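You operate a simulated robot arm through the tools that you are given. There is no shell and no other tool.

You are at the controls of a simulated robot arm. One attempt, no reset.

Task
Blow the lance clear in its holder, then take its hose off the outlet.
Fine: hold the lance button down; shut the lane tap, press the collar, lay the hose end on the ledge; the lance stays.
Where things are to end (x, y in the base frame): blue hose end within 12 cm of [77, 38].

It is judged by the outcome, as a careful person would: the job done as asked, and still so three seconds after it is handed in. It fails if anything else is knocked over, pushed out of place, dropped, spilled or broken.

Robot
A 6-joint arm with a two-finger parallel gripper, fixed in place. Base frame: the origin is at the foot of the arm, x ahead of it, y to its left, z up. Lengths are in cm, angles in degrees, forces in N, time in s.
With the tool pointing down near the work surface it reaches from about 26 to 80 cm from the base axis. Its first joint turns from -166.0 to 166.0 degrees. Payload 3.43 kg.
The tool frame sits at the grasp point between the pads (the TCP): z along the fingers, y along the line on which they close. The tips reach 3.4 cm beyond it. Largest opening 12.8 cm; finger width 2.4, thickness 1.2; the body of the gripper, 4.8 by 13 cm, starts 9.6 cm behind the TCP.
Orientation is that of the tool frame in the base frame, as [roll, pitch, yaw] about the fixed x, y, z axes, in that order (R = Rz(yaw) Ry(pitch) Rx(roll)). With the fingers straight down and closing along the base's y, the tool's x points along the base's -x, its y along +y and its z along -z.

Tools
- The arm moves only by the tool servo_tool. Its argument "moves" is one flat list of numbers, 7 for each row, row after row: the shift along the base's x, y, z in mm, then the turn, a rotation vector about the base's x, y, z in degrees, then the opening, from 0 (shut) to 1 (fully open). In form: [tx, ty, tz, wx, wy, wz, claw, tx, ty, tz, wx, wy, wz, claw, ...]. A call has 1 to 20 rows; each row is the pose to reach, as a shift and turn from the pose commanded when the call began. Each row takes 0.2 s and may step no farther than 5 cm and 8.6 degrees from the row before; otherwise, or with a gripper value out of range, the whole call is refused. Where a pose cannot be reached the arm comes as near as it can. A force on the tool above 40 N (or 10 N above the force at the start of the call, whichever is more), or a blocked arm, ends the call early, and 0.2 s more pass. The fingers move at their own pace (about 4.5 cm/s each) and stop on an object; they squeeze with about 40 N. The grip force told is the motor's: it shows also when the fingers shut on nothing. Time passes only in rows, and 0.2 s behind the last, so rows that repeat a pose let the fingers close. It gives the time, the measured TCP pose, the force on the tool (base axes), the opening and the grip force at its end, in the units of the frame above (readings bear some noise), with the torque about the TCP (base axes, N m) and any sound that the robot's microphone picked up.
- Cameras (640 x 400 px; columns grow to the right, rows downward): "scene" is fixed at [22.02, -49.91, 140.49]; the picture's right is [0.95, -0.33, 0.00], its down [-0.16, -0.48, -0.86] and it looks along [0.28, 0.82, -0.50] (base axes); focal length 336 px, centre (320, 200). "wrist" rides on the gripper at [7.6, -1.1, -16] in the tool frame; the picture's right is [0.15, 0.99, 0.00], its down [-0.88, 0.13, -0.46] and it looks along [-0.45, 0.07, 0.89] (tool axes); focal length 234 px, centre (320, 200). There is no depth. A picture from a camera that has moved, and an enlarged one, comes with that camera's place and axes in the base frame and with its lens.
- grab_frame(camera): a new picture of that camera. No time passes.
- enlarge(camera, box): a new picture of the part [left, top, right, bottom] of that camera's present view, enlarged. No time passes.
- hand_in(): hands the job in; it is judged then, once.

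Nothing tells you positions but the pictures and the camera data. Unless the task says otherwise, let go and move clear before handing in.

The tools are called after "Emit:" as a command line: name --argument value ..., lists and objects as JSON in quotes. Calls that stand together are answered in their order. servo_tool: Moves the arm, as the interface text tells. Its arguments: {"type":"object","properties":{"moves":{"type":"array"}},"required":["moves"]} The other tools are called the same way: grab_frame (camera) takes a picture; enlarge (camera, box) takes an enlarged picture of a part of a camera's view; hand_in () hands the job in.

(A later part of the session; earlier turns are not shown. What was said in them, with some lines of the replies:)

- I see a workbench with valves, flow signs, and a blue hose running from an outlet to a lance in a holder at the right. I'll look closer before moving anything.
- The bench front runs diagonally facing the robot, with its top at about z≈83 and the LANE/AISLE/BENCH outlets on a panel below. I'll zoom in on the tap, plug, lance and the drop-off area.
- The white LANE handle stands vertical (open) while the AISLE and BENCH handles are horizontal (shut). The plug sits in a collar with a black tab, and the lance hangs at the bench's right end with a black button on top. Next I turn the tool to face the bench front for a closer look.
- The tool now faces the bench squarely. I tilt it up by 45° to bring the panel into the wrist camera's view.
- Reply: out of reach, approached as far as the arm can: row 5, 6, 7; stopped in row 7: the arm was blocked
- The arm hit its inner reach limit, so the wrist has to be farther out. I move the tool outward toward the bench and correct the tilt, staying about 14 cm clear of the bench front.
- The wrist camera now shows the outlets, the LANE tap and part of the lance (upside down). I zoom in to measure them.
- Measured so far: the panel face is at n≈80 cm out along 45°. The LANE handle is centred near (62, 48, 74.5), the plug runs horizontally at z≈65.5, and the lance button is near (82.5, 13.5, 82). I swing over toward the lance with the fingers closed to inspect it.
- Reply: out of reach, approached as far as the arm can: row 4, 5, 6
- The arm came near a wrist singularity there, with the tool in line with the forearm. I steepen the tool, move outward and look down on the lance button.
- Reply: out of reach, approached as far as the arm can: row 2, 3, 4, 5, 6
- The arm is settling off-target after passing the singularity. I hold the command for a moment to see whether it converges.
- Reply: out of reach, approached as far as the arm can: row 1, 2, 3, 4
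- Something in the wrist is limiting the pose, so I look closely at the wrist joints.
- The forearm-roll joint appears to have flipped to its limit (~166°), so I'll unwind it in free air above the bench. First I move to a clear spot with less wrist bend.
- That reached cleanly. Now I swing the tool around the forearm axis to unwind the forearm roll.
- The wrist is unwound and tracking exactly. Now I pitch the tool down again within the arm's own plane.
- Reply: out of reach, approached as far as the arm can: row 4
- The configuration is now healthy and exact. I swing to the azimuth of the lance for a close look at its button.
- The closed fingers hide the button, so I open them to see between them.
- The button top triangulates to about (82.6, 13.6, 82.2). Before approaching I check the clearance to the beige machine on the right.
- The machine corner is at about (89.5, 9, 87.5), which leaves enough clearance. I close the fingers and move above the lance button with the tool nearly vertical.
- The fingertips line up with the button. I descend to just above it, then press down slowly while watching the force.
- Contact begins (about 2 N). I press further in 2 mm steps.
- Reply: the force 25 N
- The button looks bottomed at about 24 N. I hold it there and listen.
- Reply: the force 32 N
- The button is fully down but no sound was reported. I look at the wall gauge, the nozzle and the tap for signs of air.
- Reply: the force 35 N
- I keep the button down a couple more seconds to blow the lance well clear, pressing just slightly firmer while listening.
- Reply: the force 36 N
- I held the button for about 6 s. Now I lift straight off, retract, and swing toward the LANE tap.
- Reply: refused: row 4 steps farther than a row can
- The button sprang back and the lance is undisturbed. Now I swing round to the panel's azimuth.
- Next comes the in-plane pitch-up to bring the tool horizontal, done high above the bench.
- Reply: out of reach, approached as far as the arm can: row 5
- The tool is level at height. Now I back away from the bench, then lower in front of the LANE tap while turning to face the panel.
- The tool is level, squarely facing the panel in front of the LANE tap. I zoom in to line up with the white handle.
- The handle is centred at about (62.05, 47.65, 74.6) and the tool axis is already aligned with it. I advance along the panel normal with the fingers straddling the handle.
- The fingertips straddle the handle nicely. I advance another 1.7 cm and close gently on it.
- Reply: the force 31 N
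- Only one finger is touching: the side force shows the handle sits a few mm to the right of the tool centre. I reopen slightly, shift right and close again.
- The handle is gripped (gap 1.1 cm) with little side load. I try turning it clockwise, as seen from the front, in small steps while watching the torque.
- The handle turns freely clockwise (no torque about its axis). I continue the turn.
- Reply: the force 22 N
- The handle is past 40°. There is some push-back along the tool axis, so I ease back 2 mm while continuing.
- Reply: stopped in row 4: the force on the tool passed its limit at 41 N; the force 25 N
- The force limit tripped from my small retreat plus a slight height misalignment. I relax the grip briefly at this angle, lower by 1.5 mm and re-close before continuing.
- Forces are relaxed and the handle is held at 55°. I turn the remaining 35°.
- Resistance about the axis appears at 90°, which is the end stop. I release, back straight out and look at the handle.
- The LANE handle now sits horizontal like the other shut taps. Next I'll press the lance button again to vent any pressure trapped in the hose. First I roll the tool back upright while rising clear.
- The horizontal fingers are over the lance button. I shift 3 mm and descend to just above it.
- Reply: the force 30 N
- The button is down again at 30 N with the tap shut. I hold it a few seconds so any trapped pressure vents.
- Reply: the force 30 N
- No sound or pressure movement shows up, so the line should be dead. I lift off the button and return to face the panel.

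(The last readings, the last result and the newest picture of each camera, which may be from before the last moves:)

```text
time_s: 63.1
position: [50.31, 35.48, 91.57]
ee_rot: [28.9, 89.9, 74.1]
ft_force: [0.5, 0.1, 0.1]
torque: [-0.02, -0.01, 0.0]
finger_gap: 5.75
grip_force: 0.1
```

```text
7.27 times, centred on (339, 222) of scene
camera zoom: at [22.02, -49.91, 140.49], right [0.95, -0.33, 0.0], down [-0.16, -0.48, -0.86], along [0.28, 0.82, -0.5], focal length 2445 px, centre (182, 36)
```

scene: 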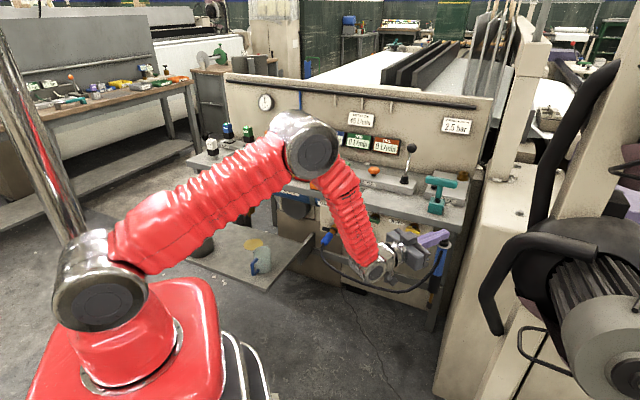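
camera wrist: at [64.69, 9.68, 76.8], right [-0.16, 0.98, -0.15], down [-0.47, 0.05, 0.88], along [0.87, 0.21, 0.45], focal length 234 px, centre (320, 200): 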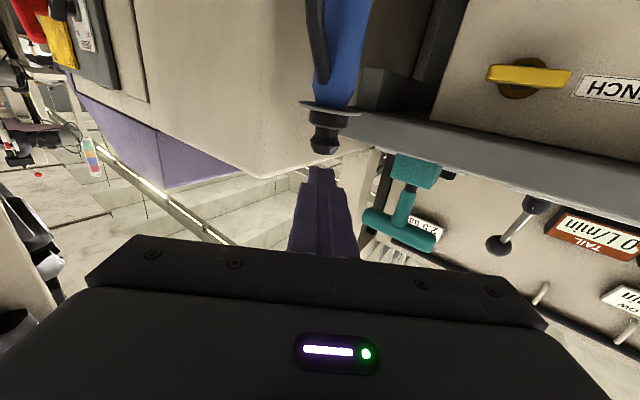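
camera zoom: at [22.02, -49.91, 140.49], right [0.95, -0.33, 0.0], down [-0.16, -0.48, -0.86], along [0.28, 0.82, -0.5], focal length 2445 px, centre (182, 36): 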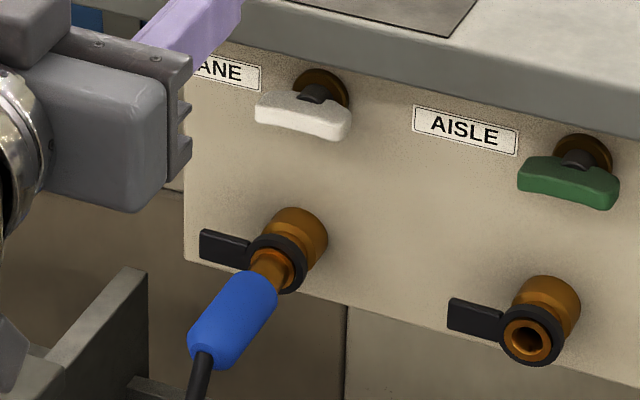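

Both the lance and the tap look right. I lower in front of the plug, tilting the tool 15° downward so the palm stays above the hose.

Emit:
servo_tool --moves '[-2, 0, -40, -1.8, 1.8, 0, 0.45, -4, 1, -80, -3.6, 3.6, 0, 0.45, -6, 1, -120, -5.4, 5.4, 0, 0.45, -8, 1, -160, -7.2, 7.2, 0, 0.45, -10, 2, -200, -9, 9, 0, 0.45, -12, 2, -236, -10.6, 10.6, 0, 0.45]'

Emit:
grab_frame --camera "wrist"

Emit:
enlarge --camera "wrist" --box '[240, 60, 400, 220]'

Emit:
enlarge --camera "scene" --box '[300, 190, 380, 270]'

```text
time_s: 64.5
position: [49.0, 35.85, 68.03]
ee_rot: [179.6, 75.0, -135.2]
ft_force: [-0.4, 0.0, 0.5]
torque: [-0.05, -0.02, 0.05]
finger_gap: 5.77
grip_force: 0.0
```

```text
taken
camera wrist: at [37.38, 22.88, 64.65], right [-0.73, 0.67, -0.14], down [-0.24, -0.06, 0.97], along [0.64, 0.74, 0.21], focal length 234 px, centre (320, 200)
```

wrist: 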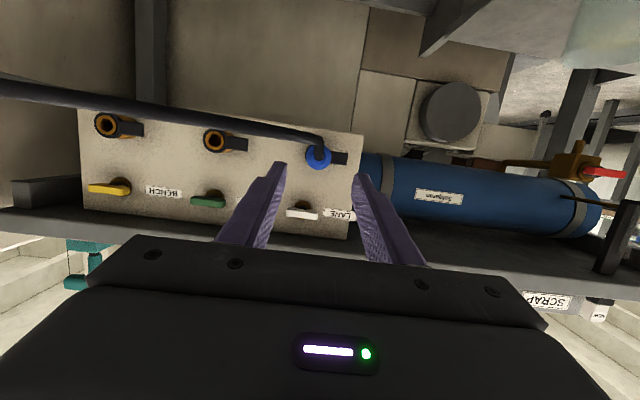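

```text
2.50 times, centred on (320, 140) of wrist
camera zoom: at [37.38, 22.88, 64.65], right [-0.73, 0.67, -0.14], down [-0.24, -0.06, 0.97], along [0.64, 0.74, 0.21], focal length 585 px, centre (320, 350)
```

zoom: 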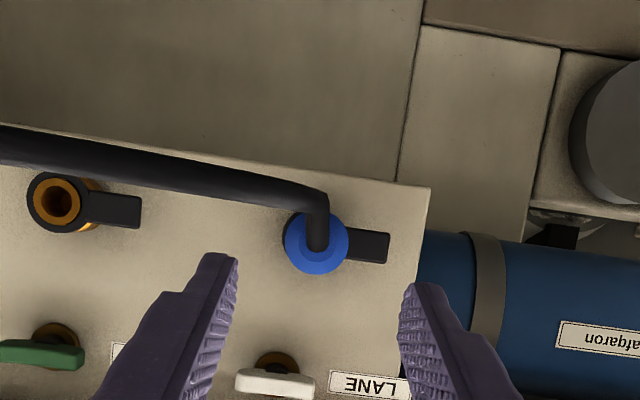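

```text
5.00 times, centred on (340, 230) of scene
camera zoom: at [22.02, -49.91, 140.49], right [0.95, -0.33, 0.0], down [-0.16, -0.48, -0.86], along [0.28, 0.82, -0.5], focal length 1681 px, centre (220, 50)
```

zoom: 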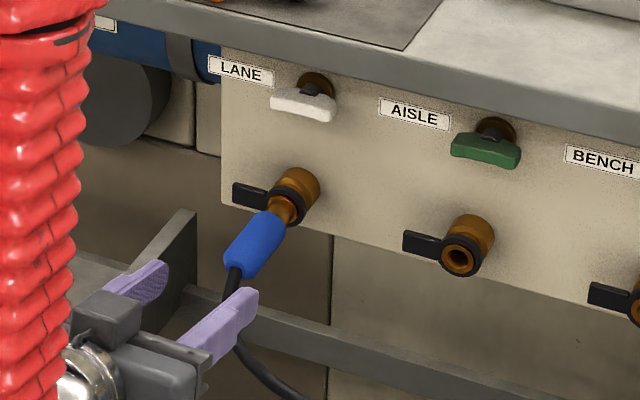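

The plug axis is at about e=9.4, z=65.6, and the hose bends off to the right well below the tilted gripper. I slide the open fingers along the plug, stopping just short of the collar.

Emit:
servo_tool --moves '[22, 21, -4, 0, 0, 0, 0.45, 44, 43, -8, 0, 0, 0, 0.45, 66, 64, -12, 0, 0, 0, 0.45, 80, 78, -16, 0, 0, 0, 0.45]'

Emit:
enlarge --camera "wrist" --box '[220, 40, 420, 220]'

Emit:
enlarge --camera "scene" --box '[310, 200, 370, 260]'

```text
time_s: 65.5
position: [57.09, 43.72, 66.43]
ee_rot: [179.7, 75.0, -135.2]
ft_force: [0.5, 0.6, -0.5]
torque: [0.02, 0.01, -0.01]
finger_gap: 5.77
grip_force: 0.1
```

```text
2.22 times, centred on (320, 130) of wrist
camera zoom: at [45.43, 30.7, 63.11], right [-0.73, 0.67, -0.14], down [-0.24, -0.06, 0.97], along [0.64, 0.74, 0.21], focal length 520 px, centre (320, 356)
```

zoom: 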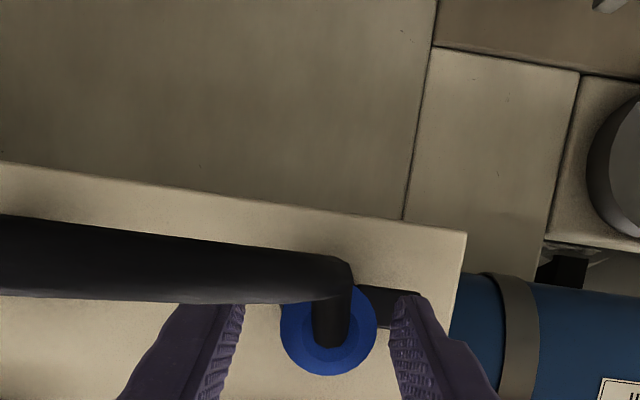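

```text
6.67 times, centred on (340, 230) of scene
camera zoom: at [22.02, -49.91, 140.49], right [0.95, -0.33, 0.0], down [-0.16, -0.48, -0.86], along [0.28, 0.82, -0.5], focal length 2241 px, centre (187, 0)
```

zoom: 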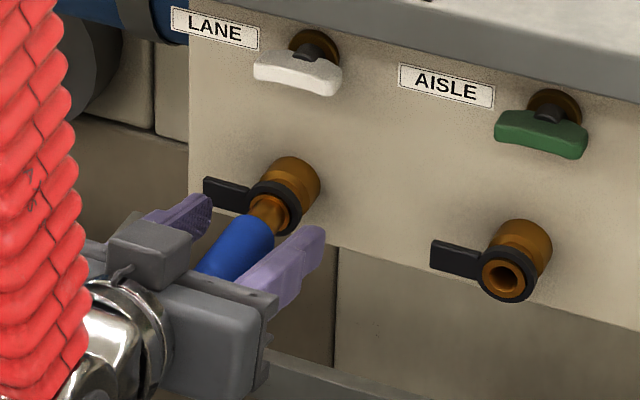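

The plug lies between the fingers. I drop 5 mm to centre the pads on it and ease forward toward the collar tab.

Emit:
servo_tool --moves '[0, 1, -5, 0, 0, 0, 0.45, 3, 4, -5, 0, 0, 0, 0.45, 6.3, 7.7, -5, 0, 0, 0, 0.45]'

Emit:
enlarge --camera "scene" --box '[315, 205, 355, 245]'

Emit:
enlarge --camera "wrist" --box '[260, 120, 400, 240]'

```text
time_s: 66.3
position: [57.76, 44.32, 65.91]
ee_rot: [179.6, 75.0, -135.3]
ft_force: [0.5, 0.2, -0.8]
torque: [0.05, -0.03, -0.02]
finger_gap: 5.78
grip_force: 0.0
```

```text
10.00 times, centred on (335, 225) of scene
camera zoom: at [22.02, -49.91, 140.49], right [0.95, -0.33, 0.0], down [-0.16, -0.48, -0.86], along [0.28, 0.82, -0.5], focal length 3362 px, centre (170, -50)
```

zoom: 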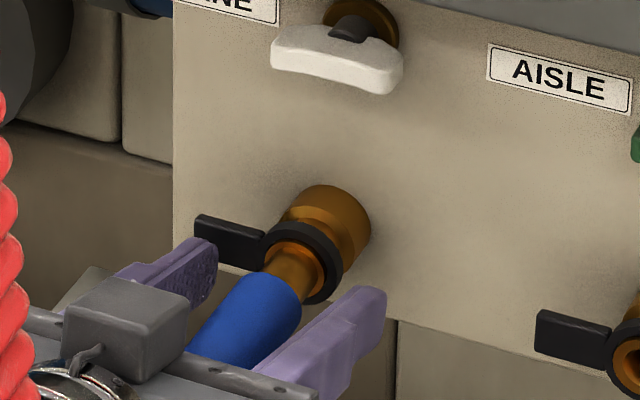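

```text
3.33 times, centred on (330, 180) of wrist
camera zoom: at [46.06, 31.36, 62.6], right [-0.73, 0.67, -0.14], down [-0.24, -0.06, 0.97], along [0.64, 0.74, 0.21], focal length 781 px, centre (287, 267)
```

zoom: 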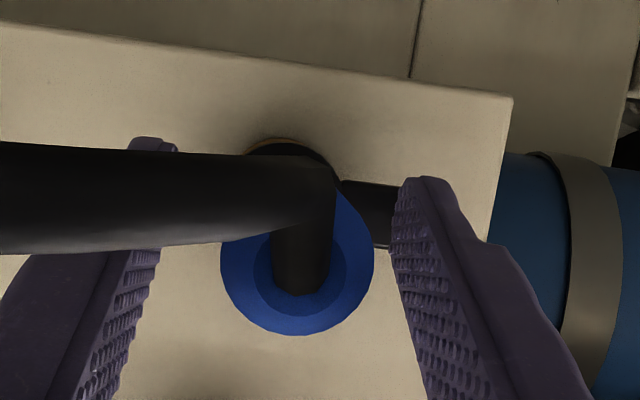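

The left fingertip is lined up with the collar tab. I advance in small steps until it touches.

Emit:
servo_tool --moves '[2.5, 2.5, 0, 0, 0, 0, 0.45, 5, 5, 0, 0, 0, 0, 0.45]'

```text
time_s: 66.9
position: [58.1, 44.74, 65.92]
ee_rot: [179.6, 75.0, -135.3]
ft_force: [-1.3, -2.8, 1.0]
torque: [0.03, -0.01, 0.11]
finger_gap: 5.75
grip_force: 0.0
```

The torque sign confirms the left fingertip has met the tab. I press it in 2 mm steps.

Emit:
servo_tool --moves '[1.4, 1.4, 0, 0, 0, 0, 0.45, 2.8, 2.8, 0, 0, 0, 0, 0.45]'

Emit:
enlarge --camera "scene" --box '[315, 205, 355, 245]'

```text
time_s: 67.5
position: [58.28, 45.04, 65.79]
ee_rot: [179.6, 75.0, -135.4]
ft_force: [-12.2, -13.9, 6.8]
torque: [0.35, -0.04, 0.57]
finger_gap: 5.72
grip_force: 0.1
```

```text
10.00 times, centred on (335, 225) of scene
camera zoom: at [22.02, -49.91, 140.49], right [0.95, -0.33, 0.0], down [-0.16, -0.48, -0.86], along [0.28, 0.82, -0.5], focal length 3362 px, centre (170, -50)
```

zoom: 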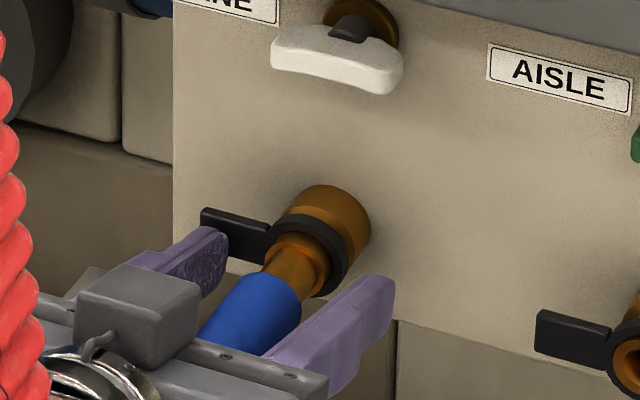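

The collar ring has slid back visibly. While keeping it pressed, I close the fingers on the blue plug.

Emit:
servo_tool --moves '[0.5, 0.5, 0, 0, 0, 0, 0.35, 0.5, 0.5, 0, 0, 0, 0, 0.25, 0.5, 0.5, 0, 0, 0, 0, 0.15, 0.5, 0.5, 0, 0, 0, 0, 0.15, 0.5, 0.5, 0, 0, 0, 0, 0.15]'

Emit:
enlarge --camera "scene" --box '[315, 205, 355, 245]'

Emit:
enlarge --camera "wrist" --box '[260, 120, 400, 240]'

```text
time_s: 68.7
position: [58.32, 45.1, 65.78]
ee_rot: [179.8, 74.8, -135.2]
ft_force: [-28.7, -9.5, -3.5]
torque: [-0.14, 0.18, 0.87]
finger_gap: 2.73
grip_force: 40.2
```

```text
10.00 times, centred on (335, 225) of scene
camera zoom: at [22.02, -49.91, 140.49], right [0.95, -0.33, 0.0], down [-0.16, -0.48, -0.86], along [0.28, 0.82, -0.5], focal length 3362 px, centre (170, -50)
```

zoom: 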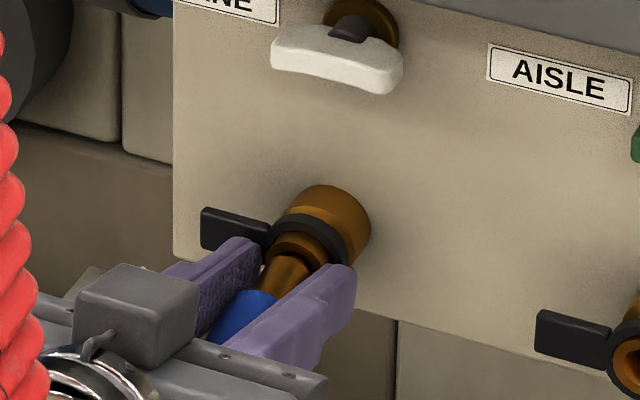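

```text
3.33 times, centred on (330, 180) of wrist
camera zoom: at [46.67, 32.09, 62.51], right [-0.73, 0.67, -0.14], down [-0.24, -0.06, 0.97], along [0.64, 0.74, 0.2], focal length 781 px, centre (287, 267)
```

zoom: 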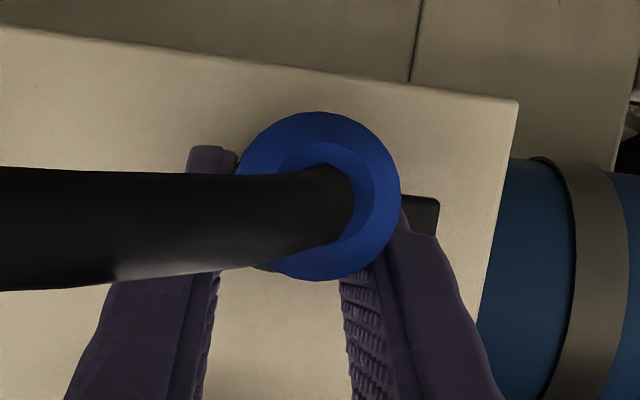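

The collar released: the plug has come loose and its hose end has sagged a little, held at a 2.7 cm gap. I check how it sits before moving.

Emit:
grab_frame --camera "wrist"

Emit:
enlarge --camera "scene" --box '[300, 200, 380, 280]'

Emit:
enlarge --camera "scene" --box '[325, 218, 351, 240]'

```text
taken
camera wrist: at [46.67, 32.09, 62.51], right [-0.73, 0.67, -0.14], down [-0.24, -0.06, 0.97], along [0.64, 0.74, 0.2], focal length 234 px, centre (320, 200)
```

wrist: 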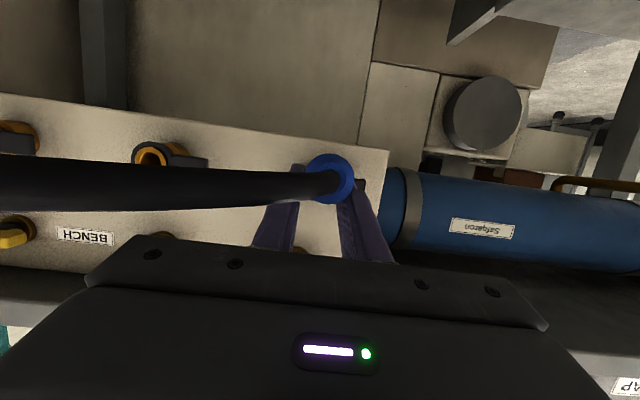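

```text
5.00 times, centred on (340, 240) of scene
camera zoom: at [22.02, -49.91, 140.49], right [0.95, -0.33, 0.0], down [-0.16, -0.48, -0.86], along [0.28, 0.82, -0.5], focal length 1681 px, centre (220, 0)
```

zoom: 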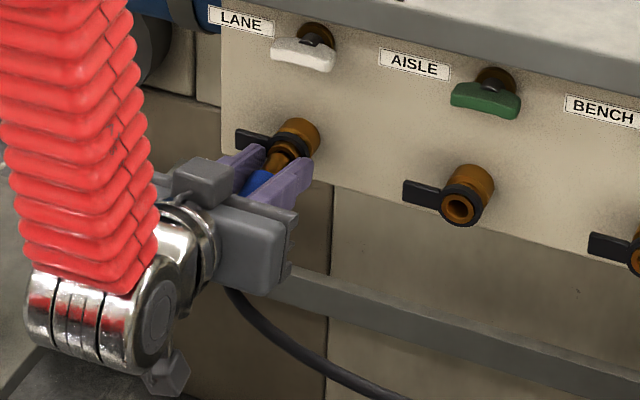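

```text
16.00 times, centred on (338, 229) of scene
camera zoom: at [22.02, -49.91, 140.49], right [0.95, -0.33, 0.0], down [-0.16, -0.48, -0.86], along [0.28, 0.82, -0.5], focal length 5379 px, centre (32, -264)
```

zoom: 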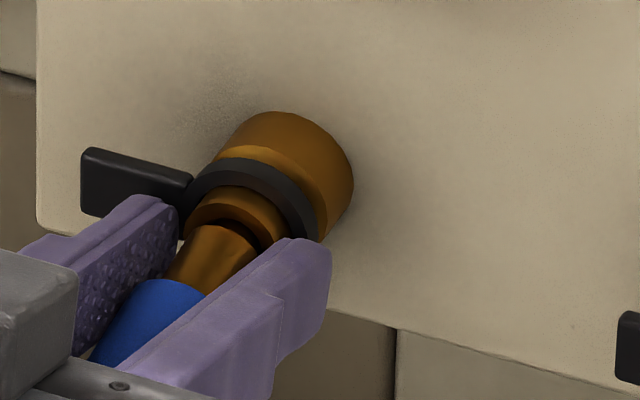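

The fingers hold the plug across its full diameter, and the nipple is already partly out of the outlet. I pull back slowly, watching the forces.

Emit:
servo_tool --moves '[-2, -2, -0.3, 0, 0, 0, 0.1, -4, -4, -0.6, 0, 0, 0, 0.1, -7, -7, -1, 0, 0, 0, 0.1, -10, -10, -1.5, 0, 0, 0, 0.1]'

Emit:
enlarge --camera "scene" --box '[315, 205, 355, 245]'

Emit:
enlarge --camera "wrist" --box '[260, 120, 400, 240]'

```text
time_s: 69.7
position: [57.64, 44.11, 65.96]
ee_rot: [179.7, 75.3, -135.3]
ft_force: [1.4, -0.1, 1.8]
torque: [0.12, -0.11, -0.11]
finger_gap: 2.65
grip_force: 40.0
```

```text
10.00 times, centred on (335, 225) of scene
camera zoom: at [22.02, -49.91, 140.49], right [0.95, -0.33, 0.0], down [-0.16, -0.48, -0.86], along [0.28, 0.82, -0.5], focal length 3362 px, centre (170, -50)
```

zoom: 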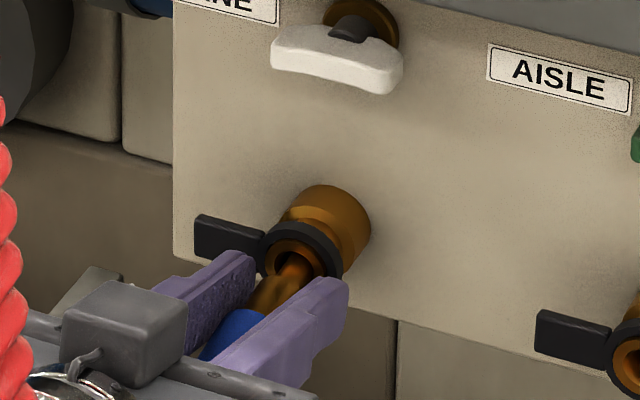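

```text
3.33 times, centred on (330, 180) of wrist
camera zoom: at [45.97, 31.19, 62.57], right [-0.73, 0.67, -0.14], down [-0.24, -0.06, 0.97], along [0.64, 0.74, 0.21], focal length 781 px, centre (287, 267)
```

zoom: 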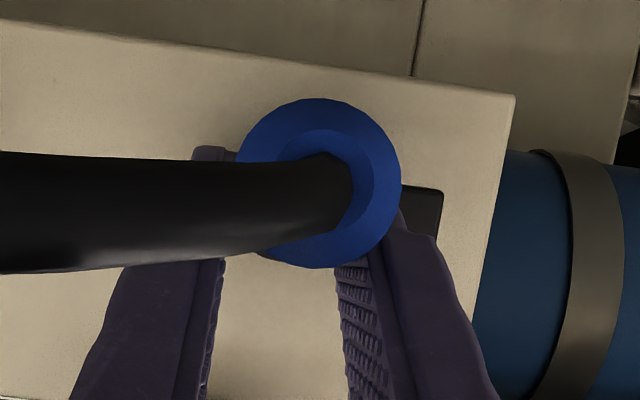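

The plug comes away with the gripper with almost no force. I continue straight back, clear of the outlet.

Emit:
servo_tool --moves '[-7, -7, 0, 0, 0, 0, 0.1, -14, -14, 0, 0, 0, 0, 0.1, -21, -21, 0, 0, 0, 0, 0.1, -30, -30, 0, 0, 0, 0, 0.1, -40, -40, 0, 0, 0, 0, 0.1]'

Emit:
enlarge --camera "scene" --box '[300, 200, 380, 280]'

Emit:
grab_frame --camera "wrist"

```text
time_s: 70.9
position: [53.41, 40.2, 65.58]
ee_rot: [179.6, 75.1, -135.0]
ft_force: [0.0, 0.4, 0.2]
torque: [0.02, -0.03, 0.0]
finger_gap: 2.6
grip_force: 40.2
```

```text
5.00 times, centred on (340, 240) of scene
camera zoom: at [22.02, -49.91, 140.49], right [0.95, -0.33, 0.0], down [-0.16, -0.48, -0.86], along [0.28, 0.82, -0.5], focal length 1681 px, centre (220, 0)
```

zoom: 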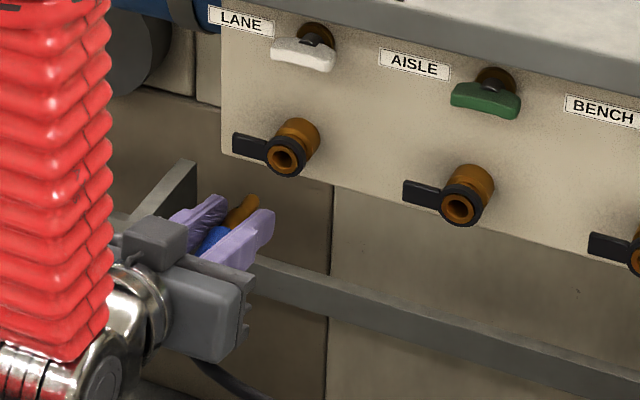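

```text
taken
camera wrist: at [41.75, 27.15, 62.36], right [-0.73, 0.67, -0.14], down [-0.24, -0.06, 0.97], along [0.64, 0.74, 0.21], focal length 234 px, centre (320, 200)
```

wrist: 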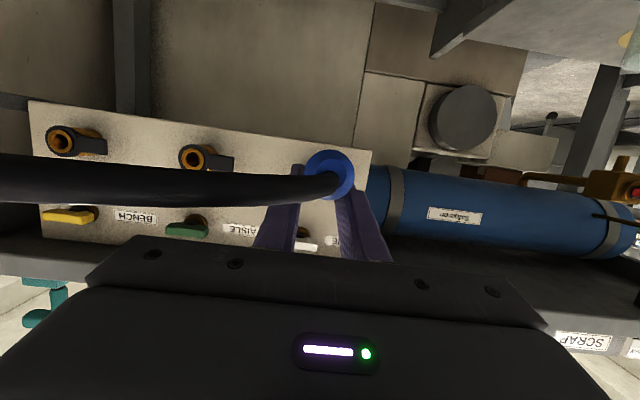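

The plug is off the outlet and firmly held, and the collar has sprung back. I back away, then rise diagonally toward the ledge position, keeping the hose slack toward the lance.

Emit:
servo_tool --moves '[-19, -26, 4, 0, 0, 0, 0.1, -25, -49, 34, 0, 0, 0, 0.1, -18, -70, 74, 0, 0, 0, 0.1, -4, -84, 114, 0, 0, 0, 0.1, 11, -98, 154, 0, 0, 0, 0.1, 25, -112, 194, 0, 0, 0, 0.1, 39, -127, 234, 0, 0, 0, 0.1, 53, -141, 264, 0, 0, 0, 0.1]'

Emit:
grab_frame --camera "scene"

Emit:
grab_frame --camera "wrist"

```text
time_s: 72.7
position: [58.77, 26.01, 92.35]
ee_rot: [179.6, 75.1, -135.3]
ft_force: [-0.1, -0.1, -1.2]
torque: [0.01, 0.0, 0.0]
finger_gap: 2.65
grip_force: 39.8
```

```text
taken
```

scene: 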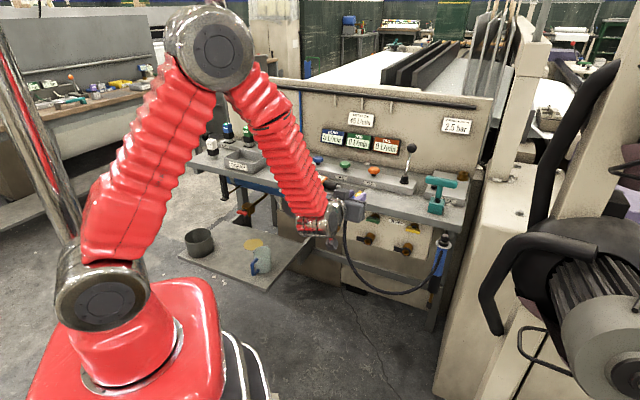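

```text
taken
camera wrist: at [47.11, 13.08, 89.08], right [-0.73, 0.67, -0.14], down [-0.24, -0.06, 0.97], along [0.64, 0.74, 0.21], focal length 234 px, centre (320, 200)
```

wrist: 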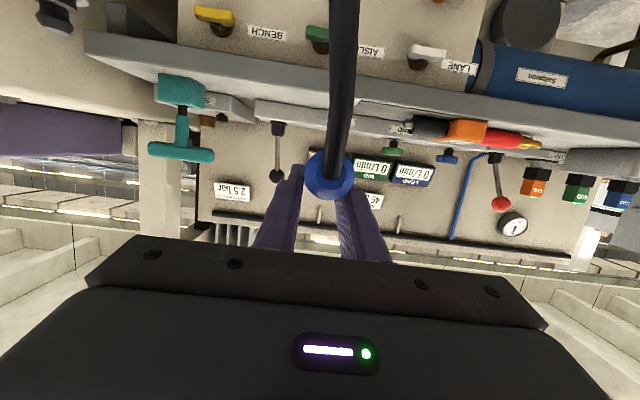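

The hose hangs freely and nothing is disturbed. I move over the ledge at a safe height above the bench top.

Emit:
servo_tool --moves '[40, 17, 0, 0, 0, 0, 0.1, 79, 34, 0, 0, 0, 0, 0.1, 115, 50, 0, 0, 0, 0, 0.1, 140, 73, 0, 0, 0, 0, 0.1, 160, 92, 0, 0, 0, 0, 0.1]'

Emit:
enlarge --camera "scene" --box '[320, 130, 480, 250]'

Emit:
grab_frame --camera "wrist"

```text
time_s: 73.9
position: [74.91, 35.05, 92.08]
ee_rot: [179.6, 75.0, -135.2]
ft_force: [0.0, 0.4, -1.0]
torque: [0.03, -0.01, 0.02]
finger_gap: 2.62
grip_force: 40.1
```

```text
3.33 times, centred on (400, 190) of scene
camera zoom: at [22.02, -49.91, 140.49], right [0.95, -0.33, 0.0], down [-0.16, -0.48, -0.86], along [0.28, 0.82, -0.5], focal length 1120 px, centre (53, 233)
```

zoom: 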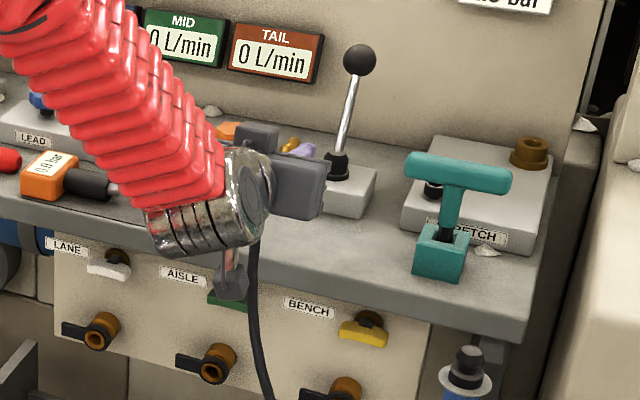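

```text
taken
camera wrist: at [63.16, 22.22, 88.79], right [-0.73, 0.67, -0.14], down [-0.24, -0.06, 0.97], along [0.64, 0.74, 0.21], focal length 234 px, centre (320, 200)
```

wrist: 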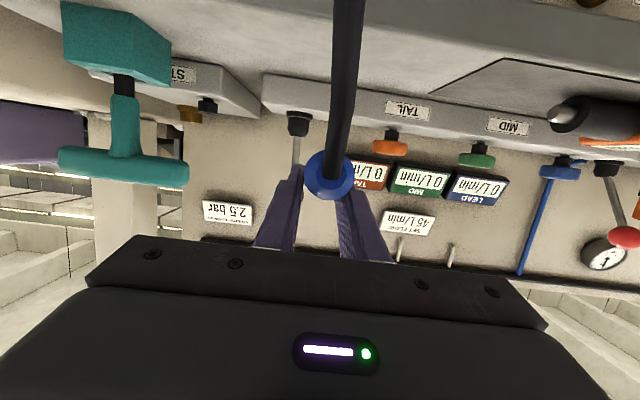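

There's about 2 cm of clearance to the valve block for the nipple. I go a little farther onto the ledge and lower to a couple of centimetres above it.

Emit:
servo_tool --moves '[11, 11, 0, 0, 0, 0, 0.1, 21, 21, -10, 0, 0, 0, 0.1, 21, 21, -30, 0, 0, 0, 0.1, 21, 21, -50, 0, 0, 0, 0.1]'

Emit:
enlarge --camera "scene" --box '[340, 150, 460, 240]'

Emit:
grab_frame --camera "wrist"

```text
time_s: 74.9
position: [77.0, 37.52, 87.16]
ee_rot: [179.7, 75.0, -135.2]
ft_force: [-0.6, -0.5, -0.4]
torque: [0.04, -0.01, 0.0]
finger_gap: 2.6
grip_force: 40.0
```

```text
4.44 times, centred on (400, 195) of scene
camera zoom: at [22.02, -49.91, 140.49], right [0.95, -0.33, 0.0], down [-0.16, -0.48, -0.86], along [0.28, 0.82, -0.5], focal length 1494 px, centre (-36, 222)
```

zoom: 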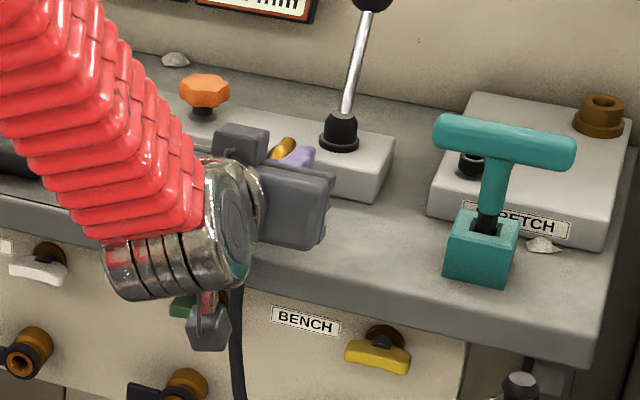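

```text
taken
camera wrist: at [65.28, 24.45, 83.72], right [-0.73, 0.67, -0.14], down [-0.24, -0.06, 0.97], along [0.64, 0.74, 0.21], focal length 234 px, centre (320, 200)
```

wrist: 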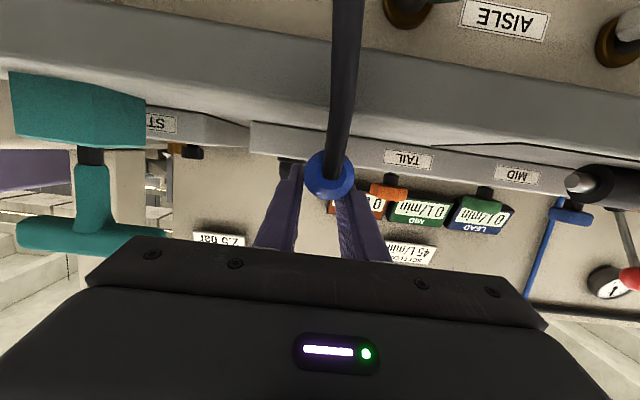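

The plug's back end is right at the bench edge, so I go 1.5 cm farther in before lowering onto the surface.

Emit:
servo_tool --moves '[5, 5, 0, 0, 0, 0, 0.1, 10.6, 10.6, 0, 0, 0, 0, 0.1, 10.6, 10.6, -10, 0, 0, 0, 0.1, 10.6, 10.6, -18, 0, 0, 0, 0.1]'

Emit:
enlarge --camera "wrist" --box '[240, 80, 420, 260]'

```text
time_s: 75.9
position: [78.15, 38.45, 85.83]
ee_rot: [-179.9, 75.7, -134.8]
ft_force: [-4.0, -4.2, 23.8]
torque: [0.68, -0.66, 0.01]
finger_gap: 2.61
grip_force: 40.3
```

```text
2.22 times, centred on (330, 170) of wrist
camera zoom: at [66.5, 25.49, 82.35], right [-0.73, 0.67, -0.14], down [-0.25, -0.07, 0.97], along [0.64, 0.74, 0.22], focal length 520 px, centre (298, 267)
```

zoom: 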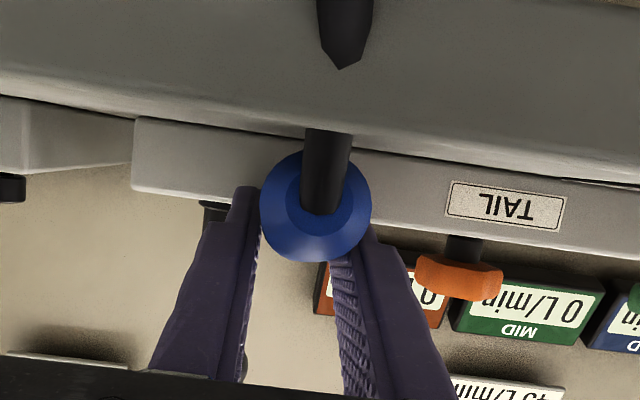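

Contact came sooner than expected, with the push-up located ahead of the grasp point. I check what the fingertips or nipple are touching.

Emit:
enlarge --camera "scene" --box '[350, 150, 430, 220]'

Emit:
grab_frame --camera "scene"

Emit:
grab_frame --camera "wrist"

```text
5.71 times, centred on (390, 185) of scene
camera zoom: at [22.02, -49.91, 140.49], right [0.95, -0.33, 0.0], down [-0.16, -0.48, -0.86], along [0.28, 0.82, -0.5], focal length 1921 px, centre (-80, 286)
```

zoom: 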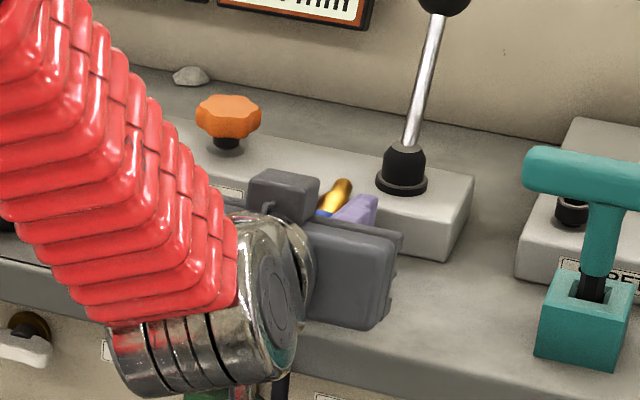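

```text
taken
```

scene: 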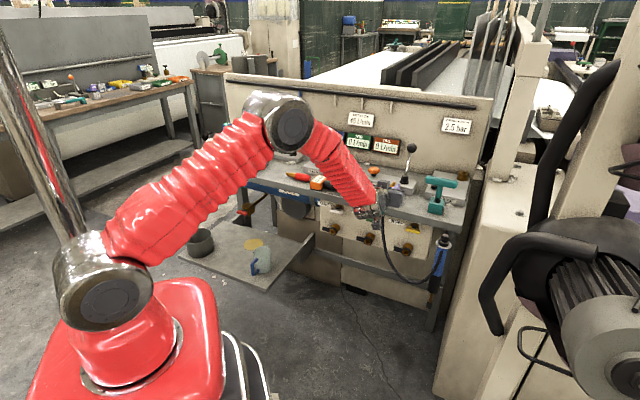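

```text
taken
camera wrist: at [66.5, 25.49, 82.35], right [-0.73, 0.67, -0.14], down [-0.25, -0.07, 0.97], along [0.64, 0.74, 0.22], focal length 234 px, centre (320, 200)
```

wrist: 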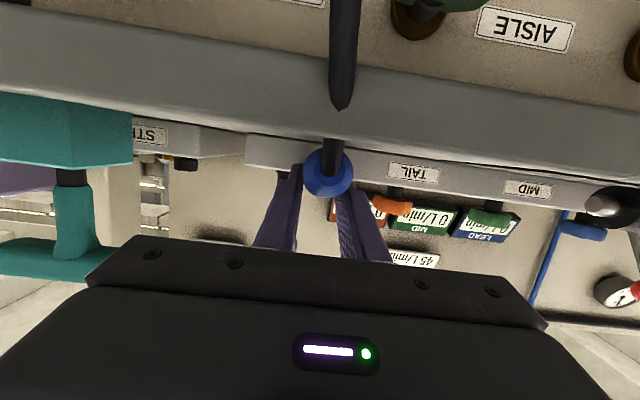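

The long nipple is nudging the valve block's front edge. I lift, back off a little, and will turn the plug 30° and nose it down so it fits fully on the ledge.

Emit:
servo_tool --moves '[0, 0, 10, 0, 0, 0, 0.1, -5, -5, 25, 0, 0, 0, 0.1, -11, -11, 40, 0, 0, 0, 0.1, -11, -11, 40, 0, 0, -5, 0.1, -11, -11, 40, 0, 0, -10, 0.1, -11, -11, 40, 0, 0, -15, 0.1, -11, -11, 40, 0, 0, -20, 0.1, -11, -11, 40, 0, 0, -25, 0.1, -11, -11, 40, 0, 0, -30, 0.1]'

Emit:
enlarge --camera "scene" --box '[340, 140, 460, 230]'

Emit:
grab_frame --camera "wrist"

```text
time_s: 77.9
position: [76.92, 37.31, 89.27]
ee_rot: [179.8, 75.0, -165.2]
ft_force: [0.5, 1.0, -0.6]
torque: [0.01, -0.02, -0.03]
finger_gap: 2.61
grip_force: 40.0
```

```text
4.44 times, centred on (400, 185) of scene
camera zoom: at [22.02, -49.91, 140.49], right [0.95, -0.33, 0.0], down [-0.16, -0.48, -0.86], along [0.28, 0.82, -0.5], focal length 1494 px, centre (-36, 267)
```

zoom: 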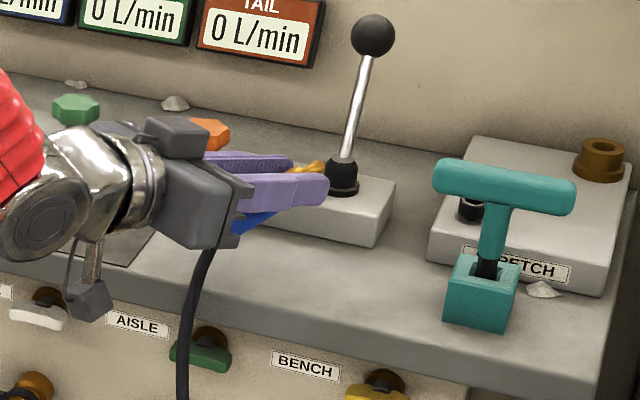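

```text
taken
camera wrist: at [60.14, 31.84, 86.0], right [-0.29, 0.95, -0.14], down [-0.24, 0.07, 0.97], along [0.93, 0.32, 0.21], focal length 234 px, centre (320, 200)
```

wrist: 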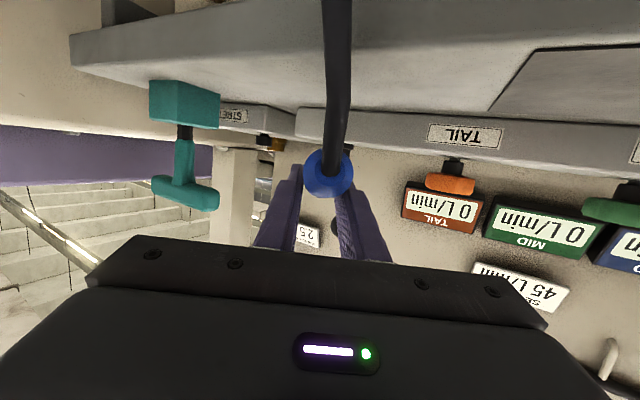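

The plug now clears the lever and block. I tip the nose down 11° so the plug is level, and lower to just above the ledge.

Emit:
servo_tool --moves '[1, 1, 0, -1.4, 5.3, 0, 0.1, 3, 3, 0, -2.85, 10.6, 0, 0.1, 5, 5, -15, -2.85, 10.6, 0, 0.1, 5, 5, -30, -2.85, 10.6, 0, 0.1]'

Emit:
enlarge --camera "scene" --box '[340, 140, 460, 230]'

Emit:
enlarge --camera "wrist" --box '[240, 60, 420, 240]'

```text
time_s: 78.9
position: [77.38, 37.72, 86.35]
ee_rot: [179.8, 64.1, -165.2]
ft_force: [0.0, -0.3, -0.4]
torque: [0.01, -0.07, 0.0]
finger_gap: 2.62
grip_force: 40.1
```

```text
4.44 times, centred on (400, 185) of scene
camera zoom: at [22.02, -49.91, 140.49], right [0.95, -0.33, 0.0], down [-0.16, -0.48, -0.86], along [0.28, 0.82, -0.5], focal length 1494 px, centre (-36, 267)
```

zoom: 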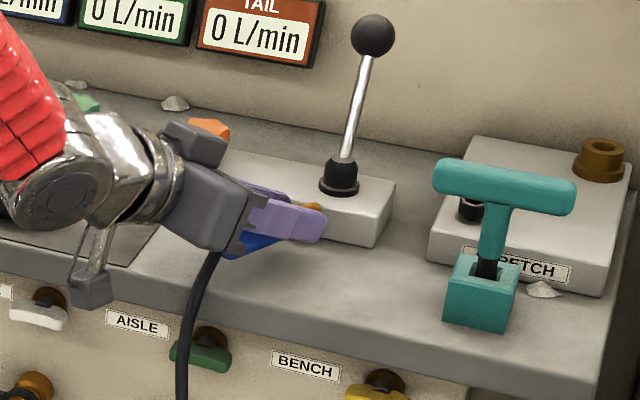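

```text
2.22 times, centred on (330, 150) of wrist
camera zoom: at [60.42, 32.18, 86.37], right [-0.32, 0.94, -0.13], down [-0.06, 0.12, 0.99], along [0.95, 0.32, 0.02], focal length 520 px, centre (298, 311)
```

zoom: 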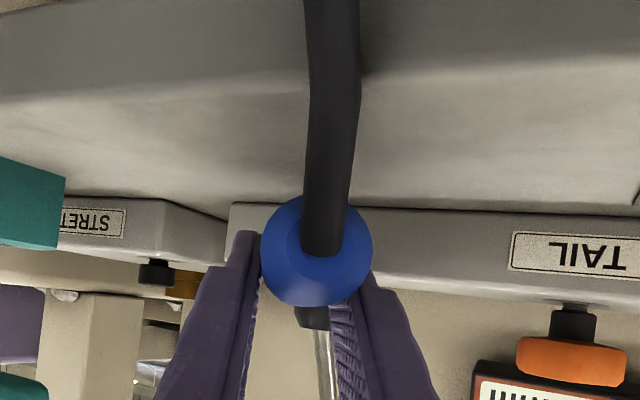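

The plug is level and about 2 cm above the ledge. I lower it slowly until it touches.

Emit:
servo_tool --moves '[0, 0, -6, 0, 0, 0, 0.1, 0, 0, -12, 0, 0, 0, 0.1, 0, 0, -15, 0, 0, 0, 0.1]'

```text
time_s: 79.7
position: [77.44, 37.81, 84.79]
ee_rot: [179.8, 64.0, -165.0]
ft_force: [0.5, -0.4, -0.8]
torque: [-0.01, -0.01, -0.02]
finger_gap: 2.6
grip_force: 40.0
```

Emit:
servo_tool --moves '[0, 0, -2, 0, 0, 0, 0.1, 0, 0, -4, 0, 0, 0, 0.1]'

Emit:
enlarge --camera "scene" --box '[360, 160, 430, 220]'

```text
time_s: 80.3
position: [77.31, 37.66, 84.52]
ee_rot: [179.8, 64.2, -165.1]
ft_force: [-3.5, -2.4, 6.0]
torque: [-0.14, -0.09, -0.05]
finger_gap: 2.62
grip_force: 40.1
```

```text
6.67 times, centred on (395, 190) of scene
camera zoom: at [22.02, -49.91, 140.49], right [0.95, -0.33, 0.0], down [-0.16, -0.48, -0.86], along [0.28, 0.82, -0.5], focal length 2241 px, centre (-180, 267)
```

zoom: 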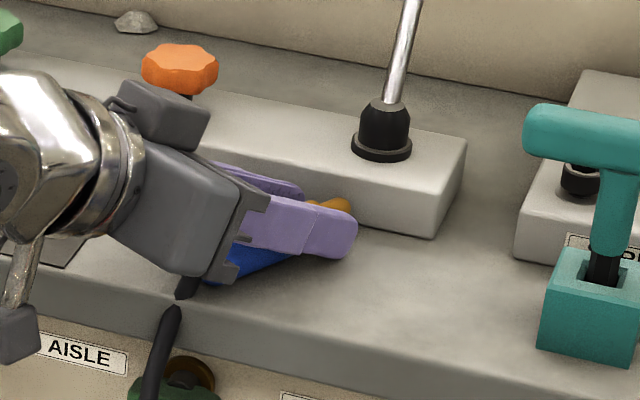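

Contact with the ledge at 6 N. I settle it 1–2 mm more, then open the fingers gently.

Emit:
servo_tool --moves '[0, 0, -1.5, 0, 0, 0, 0.1, 0, 0, -1.5, 0, 0, 0, 0.1]'

```text
time_s: 80.9
position: [77.37, 37.85, 84.54]
ee_rot: [179.8, 64.4, -165.2]
ft_force: [-8.9, -4.4, 20.5]
torque: [-0.31, -0.19, -0.25]
finger_gap: 2.59
grip_force: 39.5
```

Emit:
servo_tool --moves '[0, 0, 1.5, 0, 0, 0, 0.1, 0, 0, 1.5, 0, 0, 0, 0.23, 0, 0, 1.5, 0, 0, 0, 0.3, 0, 0, 1.5, 0, 0, 0, 0.38, 0, 0, 1.5, 0, 0, 0, 0.38]'

Emit:
enlarge --camera "scene" --box '[360, 160, 430, 220]'

Emit:
enlarge --camera "wrist" --box '[240, 60, 420, 240]'

```text
time_s: 82.1
position: [77.32, 37.88, 84.54]
ee_rot: [179.9, 64.3, -164.9]
ft_force: [-8.1, 15.5, 23.2]
torque: [0.03, -0.51, 0.32]
finger_gap: 3.92
grip_force: 0.1
```

```text
6.67 times, centred on (395, 190) of scene
camera zoom: at [22.02, -49.91, 140.49], right [0.95, -0.33, 0.0], down [-0.16, -0.48, -0.86], along [0.28, 0.82, -0.5], focal length 2241 px, centre (-180, 267)
```

zoom: 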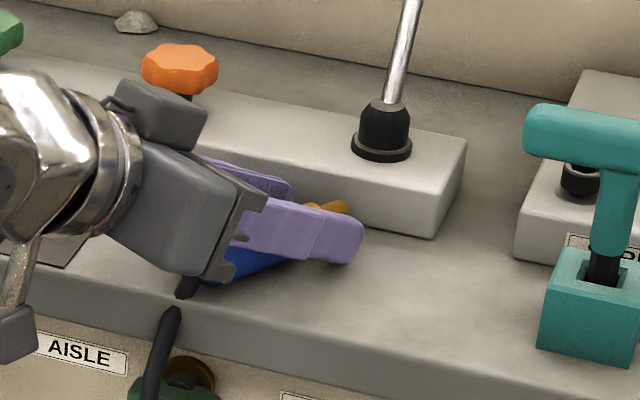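

```text
2.22 times, centred on (330, 150) of wrist
camera zoom: at [60.31, 32.34, 84.57], right [-0.32, 0.94, -0.13], down [-0.06, 0.12, 0.99], along [0.95, 0.33, 0.02], focal length 520 px, centre (298, 311)
```

zoom: 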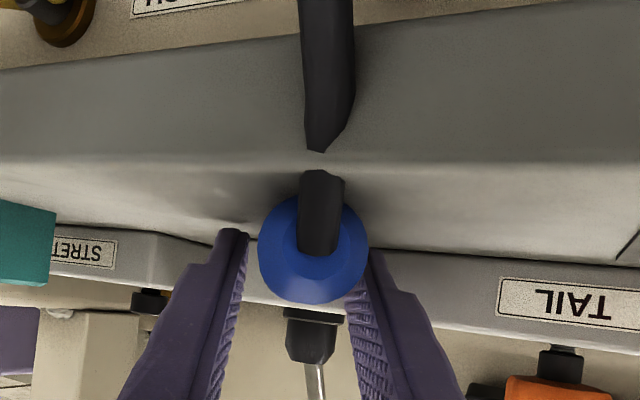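

The plug is released, but the fingertips drag on the bench. I lift them a few millimetres and finish opening.

Emit:
servo_tool --moves '[0, 0, 2, 0, 0, 0, 0.38, 0, 0, 4, 0, 0, 0, 0.42, 0, 0, 4, 0, 0, 0, 0.45, 0, 0, 4, 0, 0, 0, 0.45]'

Emit:
enlarge --camera "scene" --box '[360, 160, 430, 220]'

Emit:
enlarge --camera "wrist" --box '[240, 60, 420, 240]'

```text
time_s: 83.1
position: [77.3, 37.63, 84.64]
ee_rot: [179.8, 63.9, -165.2]
ft_force: [0.2, 0.0, -0.5]
torque: [0.0, 0.0, -0.02]
finger_gap: 5.77
grip_force: 0.0
```

```text
6.67 times, centred on (395, 190) of scene
camera zoom: at [22.02, -49.91, 140.49], right [0.95, -0.33, 0.0], down [-0.16, -0.48, -0.86], along [0.28, 0.82, -0.5], focal length 2241 px, centre (-180, 267)
```

zoom: 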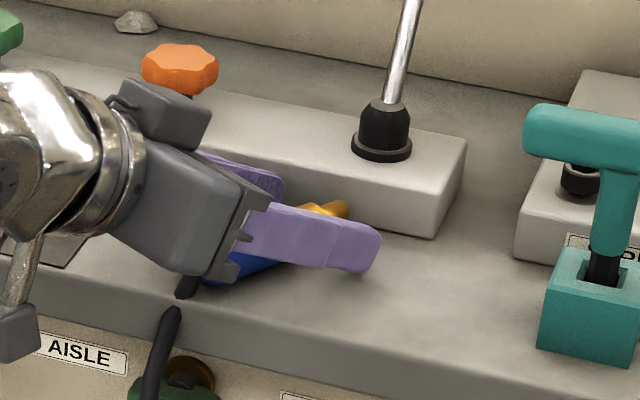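

```text
2.22 times, centred on (330, 150) of wrist
camera zoom: at [60.35, 32.14, 84.74], right [-0.32, 0.94, -0.13], down [-0.05, 0.12, 0.99], along [0.95, 0.32, 0.01], focal length 520 px, centre (298, 311)
```

zoom: 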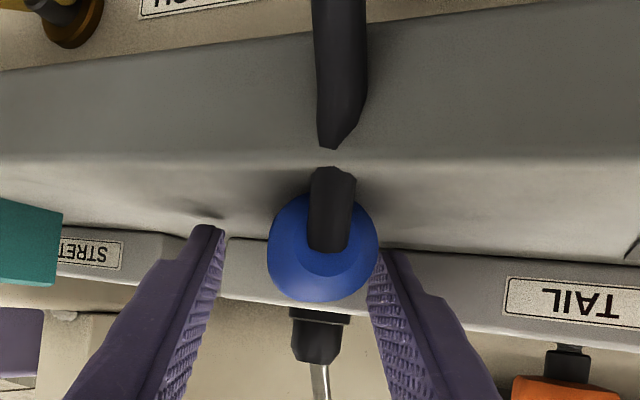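

The plug rests on the ledge with no load on the tool. I open a bit wider and withdraw along the finger direction.

Emit:
servo_tool --moves '[0, 0, 1, 0, 0, 0, 0.55, 0, 0, 1, 0, 0, 0, 0.55, -17, -4.5, 10, 0, 0, 0, 0.55, -40, -11, 22, 0, 0, 0, 0.55, -70, -19, 37, 0, 0, 0, 0.55, -105, -28, 55, 0, 0, 0, 0.55, -140, -38, 75, 0, 0, 0, 0.55]'

Emit:
enlarge --camera "scene" --box '[350, 150, 450, 230]'

Emit:
grab_frame --camera "wrist"

Emit:
grab_frame --camera "scene"

```text
time_s: 84.7
position: [63.22, 34.09, 92.35]
ee_rot: [179.8, 64.1, -165.1]
ft_force: [0.3, 0.8, 0.6]
torque: [-0.01, -0.01, 0.04]
finger_gap: 7.05
grip_force: 0.1
```

```text
5.00 times, centred on (400, 190) of scene
camera zoom: at [22.02, -49.91, 140.49], right [0.95, -0.33, 0.0], down [-0.16, -0.48, -0.86], along [0.28, 0.82, -0.5], focal length 1681 px, centre (-80, 250)
```

zoom: 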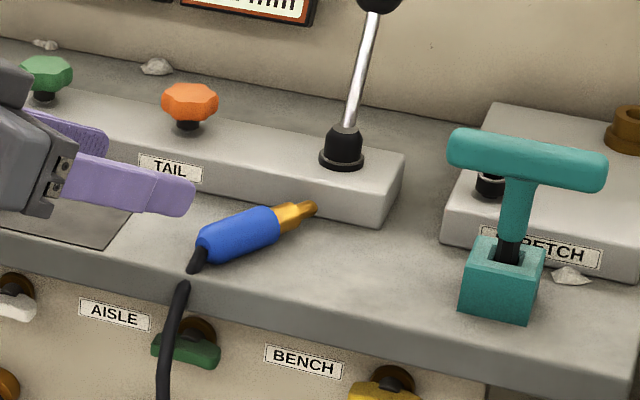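

```text
taken
camera wrist: at [46.28, 28.45, 92.35], right [-0.32, 0.94, -0.13], down [-0.06, 0.12, 0.99], along [0.95, 0.32, 0.02], focal length 234 px, centre (320, 200)
```

wrist: 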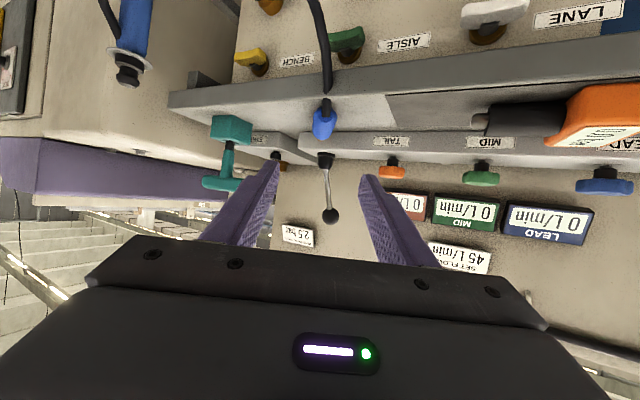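

```text
taken
```

scene: 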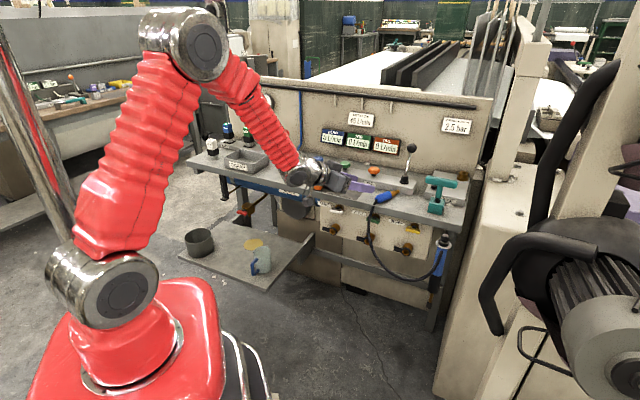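

The blue hose end lies on the ledge at about (76, 38), with the hose over the edge to the lance. I back the arm away to a clear spot and check that everything stays put.

Emit:
servo_tool --moves '[-30, -8, 10, 0, 0, 0, 0.5, -60, -16, 20, 0, 0, 0, 0.4, -90, -24, 30, 0, 0, 0, 0.3, -90, -24, 30, 0, 0, 0, 0.3, -90, -24, 30, 0, 0, 0, 0.3, -90, -24, 30, 0, 0, 0, 0.3, -90, -24, 30, 0, 0, 0, 0.3, -90, -24, 30, 0, 0, 0, 0.3]'

Emit:
grab_frame --camera "scene"

Emit:
enlarge --camera "scene" --box '[300, 160, 480, 310]'

Emit:
enlarge --camera "scene" --box '[170, 80, 340, 200]'

```text
time_s: 86.5
position: [54.28, 31.49, 95.41]
ee_rot: [179.8, 64.1, -165.1]
ft_force: [0.0, -0.2, -0.1]
torque: [-0.02, 0.01, 0.0]
finger_gap: 3.82
grip_force: 0.0
```

```text
taken
```

scene: 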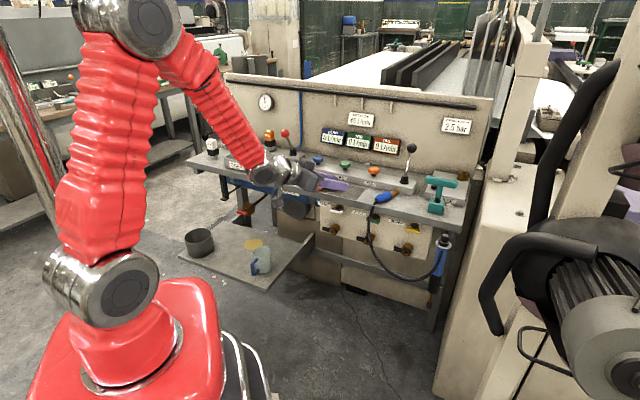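

```text
2.67 times, centred on (390, 235) of scene
camera zoom: at [22.02, -49.91, 140.49], right [0.95, -0.33, 0.0], down [-0.16, -0.48, -0.86], along [0.28, 0.82, -0.5], focal length 896 px, centre (133, 107)
```

zoom: 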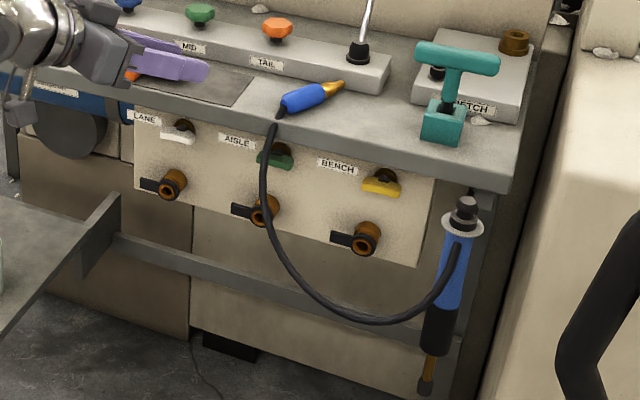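

```text
3.33 times, centred on (255, 140) of scene
camera zoom: at [22.02, -49.91, 140.49], right [0.95, -0.33, 0.0], down [-0.16, -0.48, -0.86], along [0.28, 0.82, -0.5], focal length 1120 px, centre (537, 400)
```

zoom: 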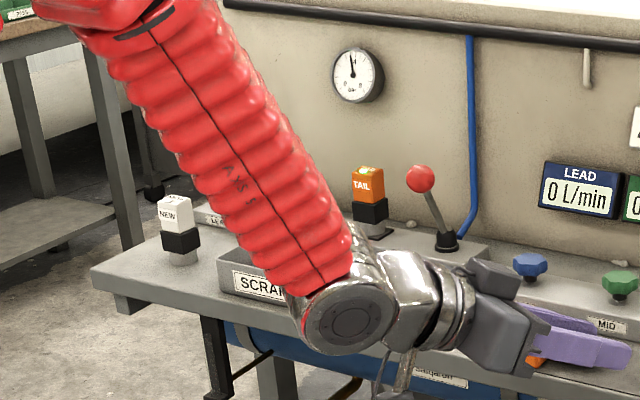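

The LANE tap is shut, the hose is off with its end resting on the ledge near (76, 38), and the lance is still in its holder. Nothing else has moved and the arm is clear. I heard no air during either lance press, so I can't confirm the blow by sound, though the button was held fully down both times. I'm handing in.

Emit:
hand_in

```text
The job is handed in.
```

The hose is off the LANE outlet and its blue end is lying on the ledge at about (76, 38), roughly 1 cm from the target. I couldn't confirm that air actually came out of the lance.

- **Lance:** I held the button fully down for about 6 s with the tap as found (open), then about 4 s more after shutting it, to vent the hose. The microphone picked up nothing either time and the wall gauge stayed just under 4 bar. The button came back up and the lance is still in its holder.
- **Tap:** the LANE handle is turned a quarter turn to horizontal, matching the two shut taps beside it.
- **Hose:** pressing the collar released the plug into the gripper and it pulled out with almost no force. It stayed put for about 4 s after I let go, up to handing in.
- **Contact on the way:** while I was lowering the plug, its tip pressed on the front edge of the valve block at about 24 N. I lifted off and turned the plug before laying it down. The block, knobs and lever look unchanged.

Nothing else looks moved, and the arm is clear of the bench.
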